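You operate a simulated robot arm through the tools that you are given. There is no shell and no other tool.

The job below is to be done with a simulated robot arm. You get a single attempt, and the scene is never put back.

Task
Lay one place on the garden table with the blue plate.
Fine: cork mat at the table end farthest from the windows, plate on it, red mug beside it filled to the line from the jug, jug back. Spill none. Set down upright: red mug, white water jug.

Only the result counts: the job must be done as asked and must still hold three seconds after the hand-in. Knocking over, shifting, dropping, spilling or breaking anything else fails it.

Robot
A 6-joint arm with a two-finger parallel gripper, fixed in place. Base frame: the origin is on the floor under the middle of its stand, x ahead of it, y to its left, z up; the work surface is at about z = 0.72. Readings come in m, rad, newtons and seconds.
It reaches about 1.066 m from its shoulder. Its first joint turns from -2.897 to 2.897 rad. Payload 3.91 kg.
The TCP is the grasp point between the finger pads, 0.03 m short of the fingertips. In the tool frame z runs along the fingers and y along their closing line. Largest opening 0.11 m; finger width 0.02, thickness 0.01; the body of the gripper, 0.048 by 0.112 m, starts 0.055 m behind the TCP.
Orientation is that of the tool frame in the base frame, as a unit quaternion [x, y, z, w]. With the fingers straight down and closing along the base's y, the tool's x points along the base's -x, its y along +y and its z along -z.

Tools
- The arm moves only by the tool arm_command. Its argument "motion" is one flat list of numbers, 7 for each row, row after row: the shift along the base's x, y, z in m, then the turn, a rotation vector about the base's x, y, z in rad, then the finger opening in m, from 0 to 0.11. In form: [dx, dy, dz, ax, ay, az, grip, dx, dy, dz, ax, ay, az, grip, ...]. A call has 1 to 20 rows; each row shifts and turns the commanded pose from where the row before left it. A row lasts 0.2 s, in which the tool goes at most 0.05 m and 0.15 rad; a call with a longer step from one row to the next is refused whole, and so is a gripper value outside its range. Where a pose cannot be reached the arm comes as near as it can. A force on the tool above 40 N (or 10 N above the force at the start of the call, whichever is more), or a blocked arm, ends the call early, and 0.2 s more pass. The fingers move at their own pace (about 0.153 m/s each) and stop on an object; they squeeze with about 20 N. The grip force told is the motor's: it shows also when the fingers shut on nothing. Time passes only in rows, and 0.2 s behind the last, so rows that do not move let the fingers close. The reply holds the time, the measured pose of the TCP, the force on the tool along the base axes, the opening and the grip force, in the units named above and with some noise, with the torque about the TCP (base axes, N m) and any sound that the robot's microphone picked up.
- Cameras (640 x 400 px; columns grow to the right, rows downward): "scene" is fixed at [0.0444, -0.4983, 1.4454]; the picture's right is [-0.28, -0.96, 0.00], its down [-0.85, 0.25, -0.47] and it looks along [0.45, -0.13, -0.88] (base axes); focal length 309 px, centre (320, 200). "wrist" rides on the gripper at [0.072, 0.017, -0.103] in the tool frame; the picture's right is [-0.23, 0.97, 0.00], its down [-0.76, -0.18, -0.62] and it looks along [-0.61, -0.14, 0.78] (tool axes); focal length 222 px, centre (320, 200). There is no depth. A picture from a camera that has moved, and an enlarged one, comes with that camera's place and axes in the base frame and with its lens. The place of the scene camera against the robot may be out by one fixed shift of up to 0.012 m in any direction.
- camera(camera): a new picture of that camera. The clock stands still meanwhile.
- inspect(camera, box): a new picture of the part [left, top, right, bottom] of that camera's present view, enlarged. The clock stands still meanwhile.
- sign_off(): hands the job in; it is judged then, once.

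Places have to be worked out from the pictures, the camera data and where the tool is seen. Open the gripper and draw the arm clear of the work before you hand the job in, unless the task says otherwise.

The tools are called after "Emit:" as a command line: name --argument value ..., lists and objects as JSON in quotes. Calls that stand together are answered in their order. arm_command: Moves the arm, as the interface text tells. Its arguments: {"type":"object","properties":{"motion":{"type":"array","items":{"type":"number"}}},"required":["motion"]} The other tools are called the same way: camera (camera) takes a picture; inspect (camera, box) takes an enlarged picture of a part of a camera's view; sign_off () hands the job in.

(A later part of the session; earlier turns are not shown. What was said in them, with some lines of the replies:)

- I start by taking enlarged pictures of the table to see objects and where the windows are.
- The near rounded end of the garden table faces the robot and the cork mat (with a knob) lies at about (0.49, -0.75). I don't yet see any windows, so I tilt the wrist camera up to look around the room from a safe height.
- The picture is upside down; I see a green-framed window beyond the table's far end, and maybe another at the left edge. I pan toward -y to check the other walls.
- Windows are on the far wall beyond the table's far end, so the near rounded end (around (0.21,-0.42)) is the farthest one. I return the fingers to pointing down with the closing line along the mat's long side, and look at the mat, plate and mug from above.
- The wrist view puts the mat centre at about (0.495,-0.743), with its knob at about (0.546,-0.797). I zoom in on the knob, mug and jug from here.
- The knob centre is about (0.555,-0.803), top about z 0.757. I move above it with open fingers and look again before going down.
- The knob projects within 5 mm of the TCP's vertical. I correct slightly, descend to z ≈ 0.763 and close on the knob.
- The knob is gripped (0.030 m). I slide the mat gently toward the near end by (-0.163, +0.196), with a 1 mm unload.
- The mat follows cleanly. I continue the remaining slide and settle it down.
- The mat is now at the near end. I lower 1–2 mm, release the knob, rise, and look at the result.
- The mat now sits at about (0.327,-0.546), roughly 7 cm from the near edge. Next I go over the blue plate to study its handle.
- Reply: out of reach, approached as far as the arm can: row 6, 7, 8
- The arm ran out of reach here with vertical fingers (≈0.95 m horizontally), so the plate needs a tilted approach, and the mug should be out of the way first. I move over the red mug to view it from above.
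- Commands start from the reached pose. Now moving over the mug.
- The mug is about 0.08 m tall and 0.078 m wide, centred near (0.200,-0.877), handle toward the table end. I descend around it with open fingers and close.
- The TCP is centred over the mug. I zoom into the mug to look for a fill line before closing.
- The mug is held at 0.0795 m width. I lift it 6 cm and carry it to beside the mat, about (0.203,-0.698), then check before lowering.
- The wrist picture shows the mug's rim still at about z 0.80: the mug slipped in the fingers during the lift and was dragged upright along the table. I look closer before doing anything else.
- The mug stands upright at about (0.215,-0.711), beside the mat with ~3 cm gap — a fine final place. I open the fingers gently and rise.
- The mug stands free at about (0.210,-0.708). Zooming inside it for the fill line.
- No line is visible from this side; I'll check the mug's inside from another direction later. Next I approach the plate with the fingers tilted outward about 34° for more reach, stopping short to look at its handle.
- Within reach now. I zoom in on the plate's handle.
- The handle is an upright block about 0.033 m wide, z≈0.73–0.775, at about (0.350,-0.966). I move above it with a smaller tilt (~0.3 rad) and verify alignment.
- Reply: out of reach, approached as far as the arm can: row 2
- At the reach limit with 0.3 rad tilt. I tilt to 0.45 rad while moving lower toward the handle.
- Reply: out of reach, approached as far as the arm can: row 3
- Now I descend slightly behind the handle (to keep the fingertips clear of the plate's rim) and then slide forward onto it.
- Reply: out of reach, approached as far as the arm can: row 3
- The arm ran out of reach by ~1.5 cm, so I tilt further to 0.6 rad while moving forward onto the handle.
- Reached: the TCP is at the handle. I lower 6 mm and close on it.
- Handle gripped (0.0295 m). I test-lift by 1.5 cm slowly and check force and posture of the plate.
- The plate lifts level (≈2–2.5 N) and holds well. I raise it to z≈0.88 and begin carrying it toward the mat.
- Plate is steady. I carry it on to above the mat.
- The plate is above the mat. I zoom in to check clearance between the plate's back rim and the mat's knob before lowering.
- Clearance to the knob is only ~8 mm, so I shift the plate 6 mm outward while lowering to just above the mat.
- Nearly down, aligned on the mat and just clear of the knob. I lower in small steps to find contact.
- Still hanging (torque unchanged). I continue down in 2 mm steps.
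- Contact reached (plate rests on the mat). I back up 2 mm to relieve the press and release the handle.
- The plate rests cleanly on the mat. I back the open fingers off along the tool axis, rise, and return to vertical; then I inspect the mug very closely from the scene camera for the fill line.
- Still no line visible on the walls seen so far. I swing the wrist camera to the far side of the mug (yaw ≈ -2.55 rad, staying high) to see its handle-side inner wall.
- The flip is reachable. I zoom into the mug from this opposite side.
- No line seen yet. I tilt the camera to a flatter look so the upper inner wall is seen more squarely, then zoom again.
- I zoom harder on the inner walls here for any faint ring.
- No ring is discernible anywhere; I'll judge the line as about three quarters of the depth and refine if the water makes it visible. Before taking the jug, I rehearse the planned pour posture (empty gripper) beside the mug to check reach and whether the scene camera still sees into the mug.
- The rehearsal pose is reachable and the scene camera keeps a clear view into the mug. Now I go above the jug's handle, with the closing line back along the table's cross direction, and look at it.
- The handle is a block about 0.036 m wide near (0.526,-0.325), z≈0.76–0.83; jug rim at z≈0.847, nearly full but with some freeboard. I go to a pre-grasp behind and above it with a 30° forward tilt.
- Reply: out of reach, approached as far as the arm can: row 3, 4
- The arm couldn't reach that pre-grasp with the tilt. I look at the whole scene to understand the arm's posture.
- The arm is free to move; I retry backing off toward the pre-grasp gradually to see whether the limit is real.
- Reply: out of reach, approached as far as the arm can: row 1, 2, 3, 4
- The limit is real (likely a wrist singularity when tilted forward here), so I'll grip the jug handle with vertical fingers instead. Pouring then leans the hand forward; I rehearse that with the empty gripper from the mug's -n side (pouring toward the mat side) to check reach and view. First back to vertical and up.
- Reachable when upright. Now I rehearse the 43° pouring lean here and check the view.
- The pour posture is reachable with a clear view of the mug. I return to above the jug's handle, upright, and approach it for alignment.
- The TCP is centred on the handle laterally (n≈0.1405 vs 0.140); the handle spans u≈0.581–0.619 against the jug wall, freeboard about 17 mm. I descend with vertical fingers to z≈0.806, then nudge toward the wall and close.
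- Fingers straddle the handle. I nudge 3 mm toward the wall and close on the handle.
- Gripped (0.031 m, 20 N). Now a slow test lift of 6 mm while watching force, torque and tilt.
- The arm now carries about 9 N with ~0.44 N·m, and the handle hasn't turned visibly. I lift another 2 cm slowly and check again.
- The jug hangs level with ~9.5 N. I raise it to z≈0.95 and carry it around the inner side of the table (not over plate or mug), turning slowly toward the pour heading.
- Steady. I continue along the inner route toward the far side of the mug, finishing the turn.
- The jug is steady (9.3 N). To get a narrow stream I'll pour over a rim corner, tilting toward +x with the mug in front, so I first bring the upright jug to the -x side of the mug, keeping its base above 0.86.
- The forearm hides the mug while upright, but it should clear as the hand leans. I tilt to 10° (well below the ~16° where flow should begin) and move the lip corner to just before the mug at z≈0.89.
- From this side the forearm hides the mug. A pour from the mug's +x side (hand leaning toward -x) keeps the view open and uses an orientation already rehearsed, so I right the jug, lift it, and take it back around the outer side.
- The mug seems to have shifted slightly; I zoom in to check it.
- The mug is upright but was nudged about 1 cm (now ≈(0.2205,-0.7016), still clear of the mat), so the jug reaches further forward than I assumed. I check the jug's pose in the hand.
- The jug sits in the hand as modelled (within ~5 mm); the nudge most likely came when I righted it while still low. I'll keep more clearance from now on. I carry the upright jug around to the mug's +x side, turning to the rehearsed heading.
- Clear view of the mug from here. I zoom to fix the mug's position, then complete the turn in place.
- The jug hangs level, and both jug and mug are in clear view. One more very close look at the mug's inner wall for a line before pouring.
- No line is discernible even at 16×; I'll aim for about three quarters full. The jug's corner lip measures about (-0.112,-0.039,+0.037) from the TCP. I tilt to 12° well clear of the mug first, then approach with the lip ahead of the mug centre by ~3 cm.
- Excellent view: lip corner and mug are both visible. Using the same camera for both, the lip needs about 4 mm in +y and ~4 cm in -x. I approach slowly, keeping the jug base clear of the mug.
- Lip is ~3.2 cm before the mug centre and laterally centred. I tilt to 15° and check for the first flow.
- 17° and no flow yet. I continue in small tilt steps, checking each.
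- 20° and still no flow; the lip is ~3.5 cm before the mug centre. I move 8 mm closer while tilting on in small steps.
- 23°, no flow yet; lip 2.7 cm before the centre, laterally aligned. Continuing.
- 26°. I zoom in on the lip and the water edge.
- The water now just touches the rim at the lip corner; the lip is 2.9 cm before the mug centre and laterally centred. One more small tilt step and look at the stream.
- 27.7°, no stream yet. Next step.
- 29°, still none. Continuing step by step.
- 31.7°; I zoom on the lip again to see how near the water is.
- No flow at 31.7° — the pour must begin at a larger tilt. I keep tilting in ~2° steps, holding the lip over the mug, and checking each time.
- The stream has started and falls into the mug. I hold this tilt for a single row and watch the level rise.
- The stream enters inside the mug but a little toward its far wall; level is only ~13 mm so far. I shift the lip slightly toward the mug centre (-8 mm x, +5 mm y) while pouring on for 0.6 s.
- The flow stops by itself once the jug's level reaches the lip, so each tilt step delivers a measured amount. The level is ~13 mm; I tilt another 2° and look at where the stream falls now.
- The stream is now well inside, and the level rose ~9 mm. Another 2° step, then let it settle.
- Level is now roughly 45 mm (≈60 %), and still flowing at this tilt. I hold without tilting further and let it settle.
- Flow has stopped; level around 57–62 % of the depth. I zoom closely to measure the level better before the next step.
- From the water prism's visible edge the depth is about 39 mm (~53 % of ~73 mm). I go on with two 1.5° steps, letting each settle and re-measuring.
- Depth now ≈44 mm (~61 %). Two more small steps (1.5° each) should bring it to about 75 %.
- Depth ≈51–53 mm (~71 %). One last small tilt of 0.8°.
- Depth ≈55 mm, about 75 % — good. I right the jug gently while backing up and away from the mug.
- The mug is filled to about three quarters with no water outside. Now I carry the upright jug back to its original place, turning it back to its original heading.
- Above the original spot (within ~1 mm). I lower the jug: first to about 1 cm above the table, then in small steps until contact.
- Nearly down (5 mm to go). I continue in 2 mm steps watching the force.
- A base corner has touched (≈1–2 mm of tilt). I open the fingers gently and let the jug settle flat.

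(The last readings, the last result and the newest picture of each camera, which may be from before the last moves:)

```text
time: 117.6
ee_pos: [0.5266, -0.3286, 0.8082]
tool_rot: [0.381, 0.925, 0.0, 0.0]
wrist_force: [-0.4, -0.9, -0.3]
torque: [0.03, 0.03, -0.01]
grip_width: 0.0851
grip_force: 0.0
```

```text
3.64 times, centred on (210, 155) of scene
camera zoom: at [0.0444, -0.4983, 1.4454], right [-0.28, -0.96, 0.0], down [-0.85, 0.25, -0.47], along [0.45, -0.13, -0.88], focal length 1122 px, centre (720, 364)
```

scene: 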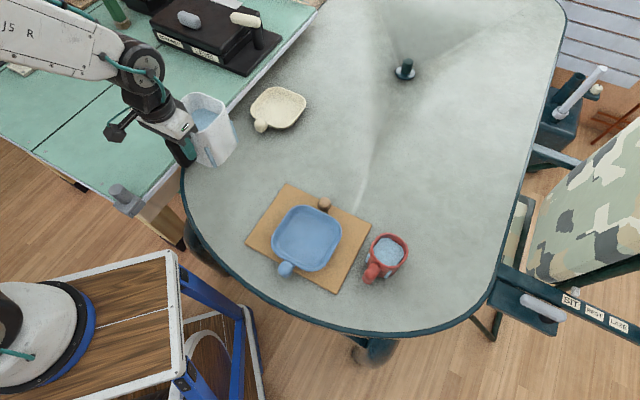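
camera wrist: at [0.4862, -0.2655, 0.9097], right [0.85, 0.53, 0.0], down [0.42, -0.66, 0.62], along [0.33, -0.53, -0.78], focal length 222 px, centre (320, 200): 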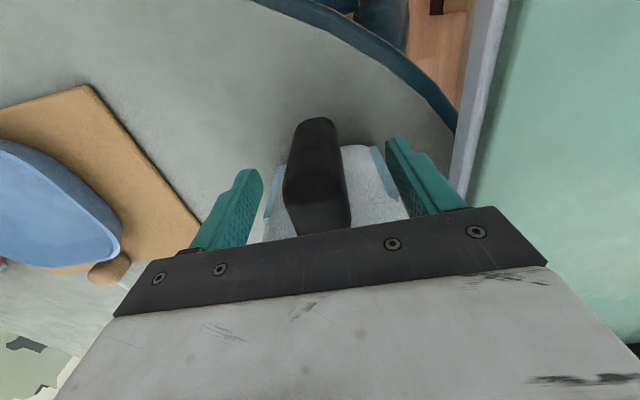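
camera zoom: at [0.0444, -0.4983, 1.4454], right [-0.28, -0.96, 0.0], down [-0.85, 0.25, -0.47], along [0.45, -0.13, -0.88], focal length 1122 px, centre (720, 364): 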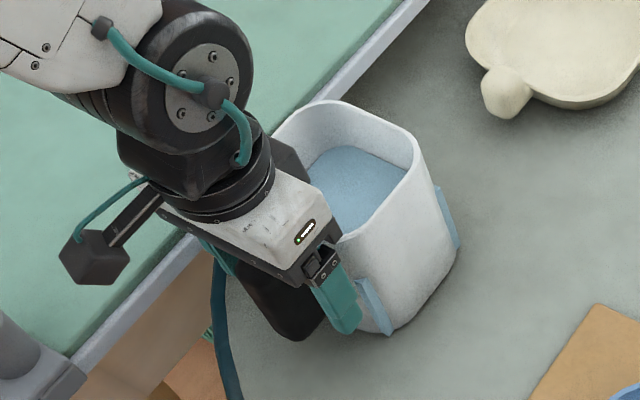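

The jug stands at its place. I raise the open gripper straight up and withdraw toward the start pose.

Emit:
arm_command --motion '[0, 0, 0.02, 0, 0, 0, 0.085, 0, 0, 0.04, 0, 0, 0, 0.085, 0, 0, 0.045, 0, 0, 0, 0.085, 0, 0, 0.045, 0, 0, 0, 0.11, 0, 0, 0.045, 0, 0, 0, 0.11, 0, 0, 0.045, 0, 0, 0, 0.11, -0.03, 0, 0.03, 0, 0, 0.1, 0.11, -0.04, -0.005, 0.02, 0, 0, 0.1, 0.11, -0.04, -0.005, 0.02, 0, 0, 0.1, 0.11, -0.04, -0.01, 0.02, 0, 0, 0.1, 0.11, -0.04, -0.01, 0.01, 0, 0, 0.1, 0.11, -0.04, -0.01, 0, 0, 0, 0.1, 0.11, 0, 0, 0, 0, 0, 0, 0.11]'

Emit:
camera --camera "scene"

Emit:
camera --camera "wrist"

```text
time: 120.4
ee_pos: [0.2944, -0.3685, 1.1484]
tool_rot: [0.09, 0.996, 0.0, 0.0]
wrist_force: [0.8, -0.5, -0.4]
torque: [0.0, -0.03, -0.02]
grip_width: 0.1099
grip_force: 0.2
```

```text
taken
```

scene: 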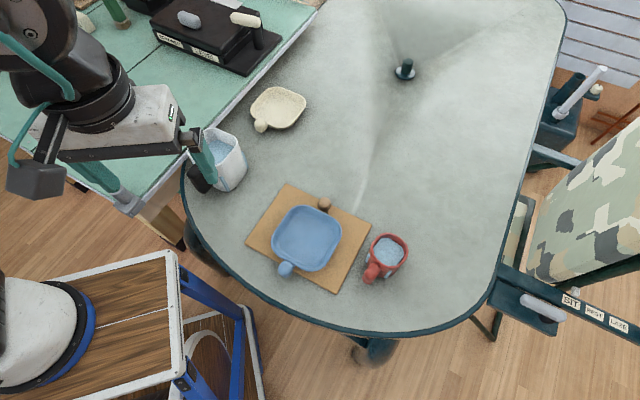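

```text
taken
camera wrist: at [0.2267, -0.3393, 1.2497], right [0.4, 0.92, 0.0], down [0.72, -0.31, 0.62], along [0.57, -0.25, -0.78], focal length 222 px, centre (320, 200)
```

wrist: 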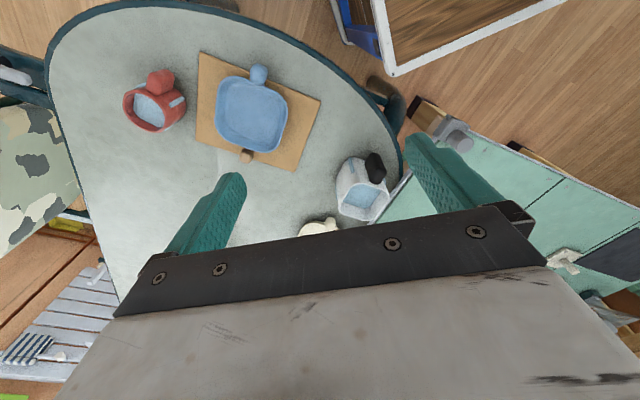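

Everything looks in place. I take closing enlarged views of the mug, plate and jug.

Emit:
inspect --camera "wrist" --box '[110, 55, 210, 145]'

Emit:
inspect --camera "scene" --box '[230, 170, 430, 310]'

Emit:
inspect --camera "scene" --box '[360, 226, 410, 286]'

Emit:
inspect --camera "wrist" --box '[300, 130, 420, 240]'

```text
4.44 times, centred on (160, 100) of wrist
camera zoom: at [0.2267, -0.3393, 1.2497], right [0.4, 0.92, 0.0], down [0.72, -0.31, 0.62], along [0.57, -0.25, -0.78], focal length 987 px, centre (1031, 644)
```

zoom: 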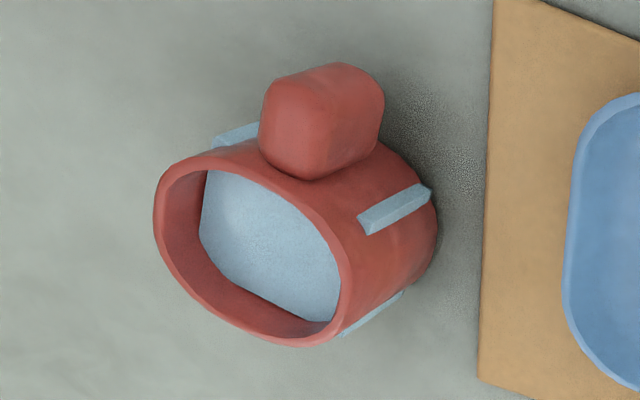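

```text
2.86 times, centred on (330, 240) of scene
camera zoom: at [0.0444, -0.4983, 1.4454], right [-0.28, -0.96, 0.0], down [-0.85, 0.25, -0.47], along [0.45, -0.13, -0.88], focal length 882 px, centre (291, 86)
```

zoom: 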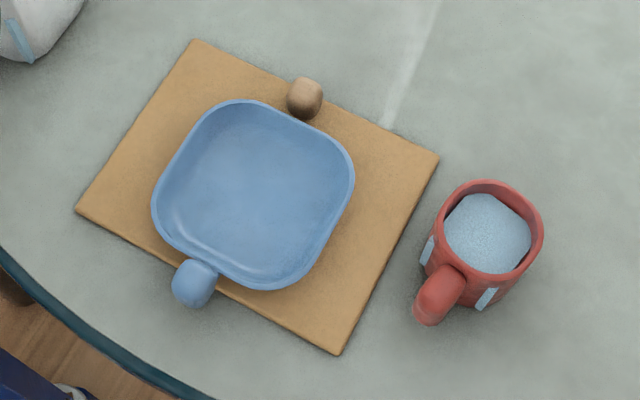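

```text
6.67 times, centred on (385, 256) of scene
camera zoom: at [0.0444, -0.4983, 1.4454], right [-0.28, -0.96, 0.0], down [-0.85, 0.25, -0.47], along [0.45, -0.13, -0.88], focal length 2058 px, centre (-113, -173)
```

zoom: 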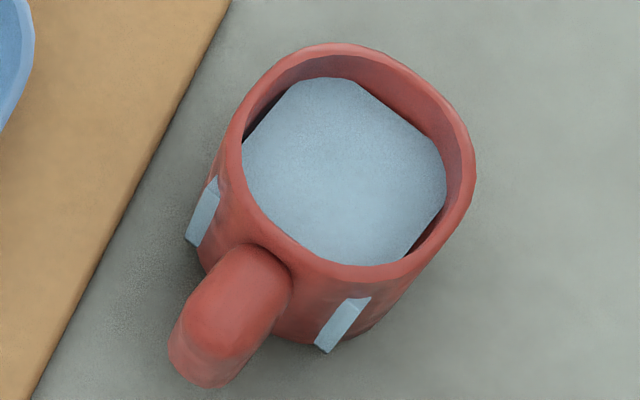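

```text
3.64 times, centred on (360, 185) of wrist
camera zoom: at [0.2267, -0.3393, 1.2497], right [0.4, 0.92, 0.0], down [0.72, -0.31, 0.62], along [0.57, -0.25, -0.78], focal length 808 px, centre (174, 254)
```

zoom: 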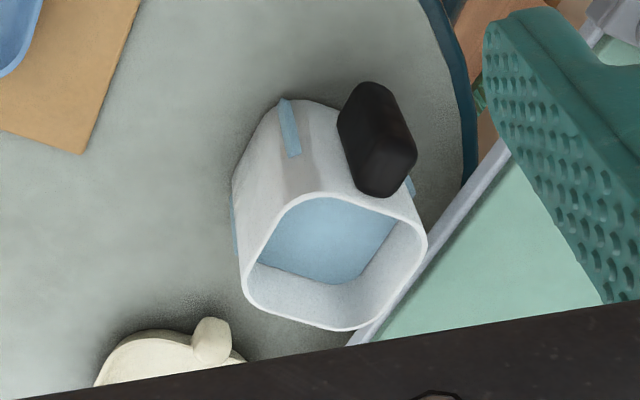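

The place setting looks right. Before handing in I want to be sure no other windows lie behind the robot, since one earlier glimpse showed something bright there; I pan the wrist camera toward +y at a safe height.

Emit:
arm_command --motion '[0, 0, 0.02, 0, 0, 0.15, 0.11, 0, 0, 0.02, 0, 0, 0.15, 0.11, 0, 0, 0.02, 0, 0, 0.15, 0.11, 0, 0, 0, 0, 0, 0.15, 0.11, 0, 0, 0, 0, 0, 0.15, 0.11, 0, 0, 0, 0, 0, 0.15, 0.11, 0, 0, 0, 0, 0, 0.15, 0.11, 0, 0, 0, 0, 0, 0.15, 0.11, 0, 0, 0, 0, 0, 0.15, 0.11, 0, 0, 0, 0, 0, 0.15, 0.11, 0, 0, 0, 0, 0, 0, 0.11]'

Emit:
camera --camera "wrist"

```text
time: 122.8
ee_pos: [0.2964, -0.3682, 1.2079]
tool_rot: [-0.614, 0.789, 0.001, 0.0]
wrist_force: [-0.3, 0.7, -0.3]
torque: [-0.02, -0.01, -0.01]
grip_width: 0.11
grip_force: 0.1
```

```text
taken
camera wrist: at [0.2614, -0.4343, 1.31], right [-0.89, 0.46, 0.0], down [0.36, 0.69, 0.62], along [0.29, 0.55, -0.78], focal length 222 px, centre (320, 200)
```

wrist: 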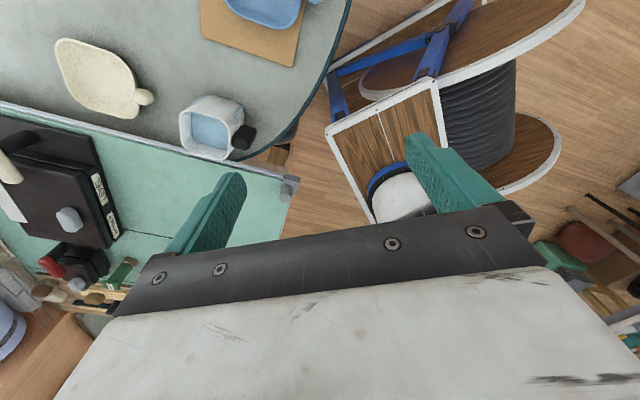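

Now pitching the camera up to see the wall in this direction.

Emit:
arm_command --motion '[0, 0, 0, 0.132, -0.0695, 0, 0.11, 0, 0, 0, 0.132, -0.0695, 0, 0.11, 0, 0, 0, 0.132, -0.0695, 0, 0.11, 0, 0, 0, 0.132, -0.0695, 0, 0.11, 0, 0, 0, 0.132, -0.0695, 0, 0.11, 0, 0, 0, 0.132, -0.0695, 0, 0.11, 0, 0, 0, 0, 0, 0, 0.11]'

Emit:
camera --camera "wrist"

Emit:
camera --camera "scene"

```text
time: 124.4
ee_pos: [0.2996, -0.3676, 1.2037]
tool_rot: [-0.553, 0.713, 0.178, 0.394]
wrist_force: [-0.3, 0.2, -0.2]
torque: [0.03, 0.0, -0.02]
grip_width: 0.11
grip_force: 0.1
out of reach, approached as far as the arm can: row 6
```

```text
taken
camera wrist: at [0.2387, -0.4798, 1.2081], right [-0.89, 0.46, 0.0], down [0.0, 0.01, 1.0], along [0.46, 0.89, 0.0], focal length 222 px, centre (320, 200)
```

wrist: 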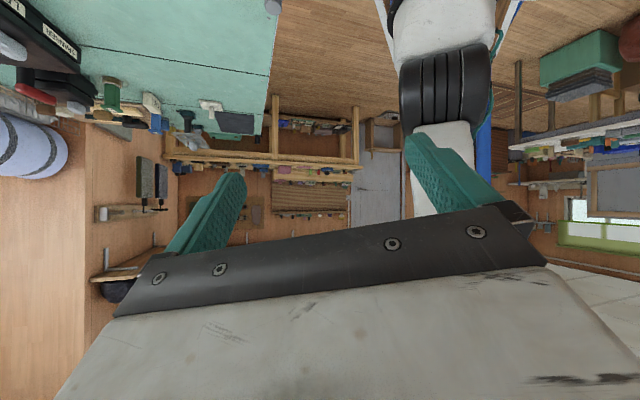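

```text
taken
```

scene: 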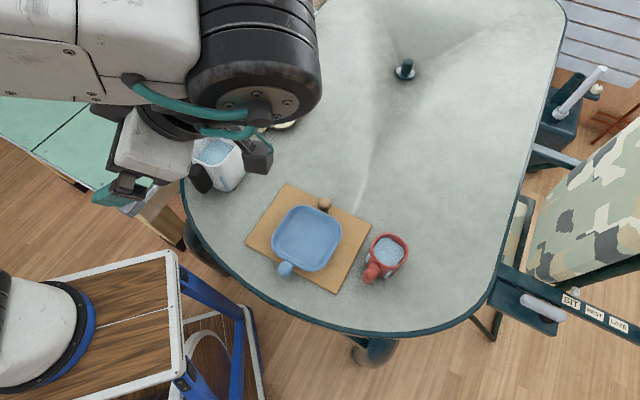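

There is a second green-framed opening at the right edge of this view. I zoom in and then turn further to see it properly.

Emit:
inspect --camera "wrist" --box '[480, 100, 640, 280]'

Emit:
arm_command --motion '[0, 0, 0, 0, 0, 0.15, 0.11, 0, 0, 0, 0, 0, 0.15, 0.11, 0, 0, 0, 0, 0, 0.15, 0.11, 0, 0, 0, 0, 0, 0, 0.11]'

Emit:
camera --camera "wrist"

```text
2.22 times, centred on (560, 190) of wrist
camera zoom: at [0.2387, -0.4798, 1.2081], right [-0.89, 0.46, 0.0], down [0.0, 0.01, 1.0], along [0.46, 0.89, 0.0], focal length 494 px, centre (-213, 222)
```

zoom: 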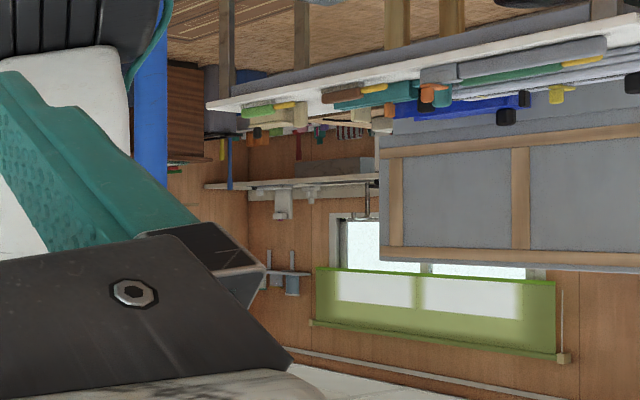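

```text
time: 125.4
ee_pos: [0.3875, -0.3468, 1.1827]
tool_rot: [0.691, -0.581, -0.264, -0.339]
wrist_force: [0.0, -0.3, 0.3]
torque: [0.01, 0.01, 0.01]
grip_width: 0.11
grip_force: 0.0
out of reach, approached as far as the arm can: row 1, 2, 3
```

```text
taken
camera wrist: at [0.3805, -0.4731, 1.1875], right [-1.0, 0.05, 0.02], down [0.02, 0.01, 1.0], along [0.05, 1.0, -0.01], focal length 222 px, centre (320, 200)
```

wrist: 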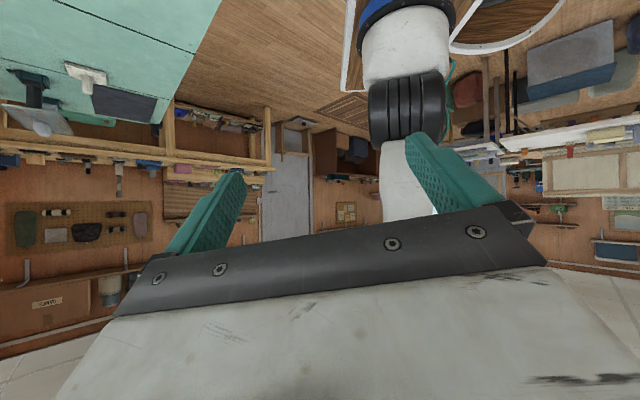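

The other window is on the distant opposite wall (≈4–5 m away); the pair of windows stands right beyond the table's far end, so the near end (where the mat is) is the end farthest from them, and the only reachable one. I now unpitch the camera and return to a relaxed, withdrawn pose.

Emit:
arm_command --motion '[0, 0, 0, -0.149, 0.0075, 0, 0.11, 0, 0, 0, -0.149, 0.0075, 0, 0.11, 0, 0, 0, -0.149, 0.0075, 0, 0.11, 0, 0, 0, -0.149, 0.0075, 0, 0.11, 0, 0, 0, -0.149, 0.0075, 0, 0.11, 0, 0, 0, -0.149, 0.0075, 0, 0.11, -0.01, 0, 0, 0, 0, -0.15, 0.11, -0.01, 0, 0, 0, 0, -0.15, 0.11, -0.01, 0, 0, 0, 0, -0.15, 0.11, -0.01, 0, 0, 0, 0, -0.15, 0.11, -0.01, -0.005, 0, 0, 0, -0.15, 0.11, -0.01, -0.005, 0, 0, 0, -0.15, 0.11, -0.01, -0.005, 0, 0, 0, -0.15, 0.11, -0.01, -0.005, 0, 0, 0, -0.15, 0.11, -0.01, 0, 0, 0, 0, -0.15, 0.11, 0, 0, 0, 0, 0, -0.15, 0.11, 0, 0, 0, 0, 0, -0.15, 0.11, 0, 0, 0, 0, 0, 0, 0.11]'

Emit:
camera --camera "scene"

Emit:
camera --camera "wrist"

```text
time: 129.2
ee_pos: [0.3004, -0.3653, 1.1832]
tool_rot: [-0.055, 0.998, 0.006, 0.001]
wrist_force: [0.3, 0.5, 0.1]
torque: [0.0, -0.01, 0.0]
grip_width: 0.1101
grip_force: 0.1
out of reach, approached as far as the arm can: row 1
```

```text
taken
```

scene: 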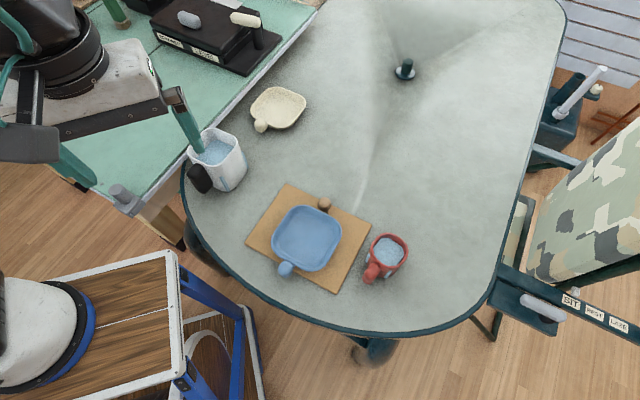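

```text
taken
camera wrist: at [0.2263, -0.3575, 1.2845], right [0.12, 0.99, 0.01], down [0.78, -0.1, 0.62], along [0.62, -0.06, -0.78], focal length 222 px, centre (320, 200)
```

wrist: 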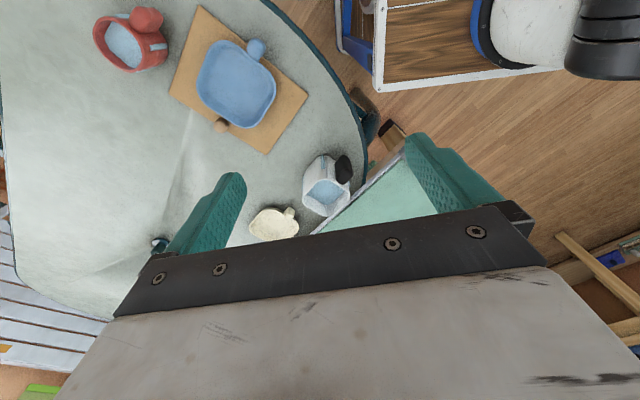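

All items rest as intended and the arm is clear. A last close look at the mug's upper inner wall with the water in it, to compare against any line.

Emit:
inspect --camera "scene" --box '[368, 230, 410, 258]'

Emit:
inspect --camera "wrist" --box '[85, 0, 175, 80]'

```text
14.29 times, centred on (389, 244) of scene
camera zoom: at [0.0444, -0.4983, 1.4454], right [-0.28, -0.96, 0.0], down [-0.85, 0.25, -0.47], along [0.45, -0.13, -0.88], focal length 4409 px, centre (-666, -429)
```

zoom: 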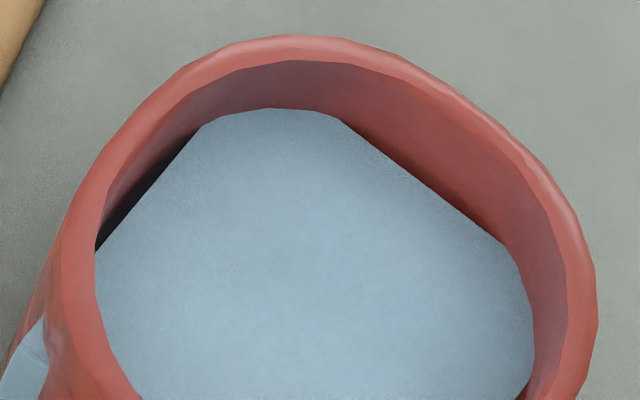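

```text
5.00 times, centred on (130, 40) of wrist
camera zoom: at [0.2263, -0.3575, 1.2845], right [0.12, 0.99, 0.01], down [0.78, -0.1, 0.62], along [0.62, -0.06, -0.78], focal length 1111 px, centre (1270, 1000)
```

zoom: 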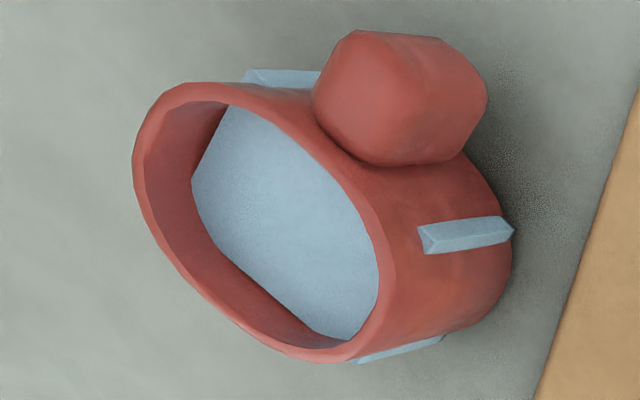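

No line shows anywhere on the mug in any view, so I'm leaving the water at about three quarters of its depth. The mug stands upright beside the mat, the blue plate is on the mat, and the jug is back upright in its place. I see no spill, and the gripper is open and clear, so I hand the job in.

Emit:
sign_off

```text
The job is handed in.
```

I handed the job in, but I couldn't confirm one part: I never found a fill line on the red mug. I checked its inside and outside from several directions, at up to 16× zoom, before and after pouring. I filled it to about three quarters of its depth, so "filled to the line" is my guess.

- **Cork mat:** It is at the rounded end nearest the robot, about 7 cm in from the edge. Two windows stand just past the table's other end. A third is on the opposite wall, which I judged to be 4–5 m away. I took the near end as farthest from the windows, and it is also the only end the arm can reach.
- **Blue plate:** It rests on the mat, close to the knob but not touching it. Its handle sticks out slightly past the mat's outer edge.
- **Red mug:** It stands upright beside the mat, about 2 cm away. It slipped in the fingers when I tried to lift it, so it slid upright into place. The jug later nudged it about 1 cm, before any water was poured.
- **White jug:** It is back upright within a few millimetres of its original place.

I saw no water outside the mug in any picture. I did not touch the cream plate or anything else. The gripper is open and clear of the table.
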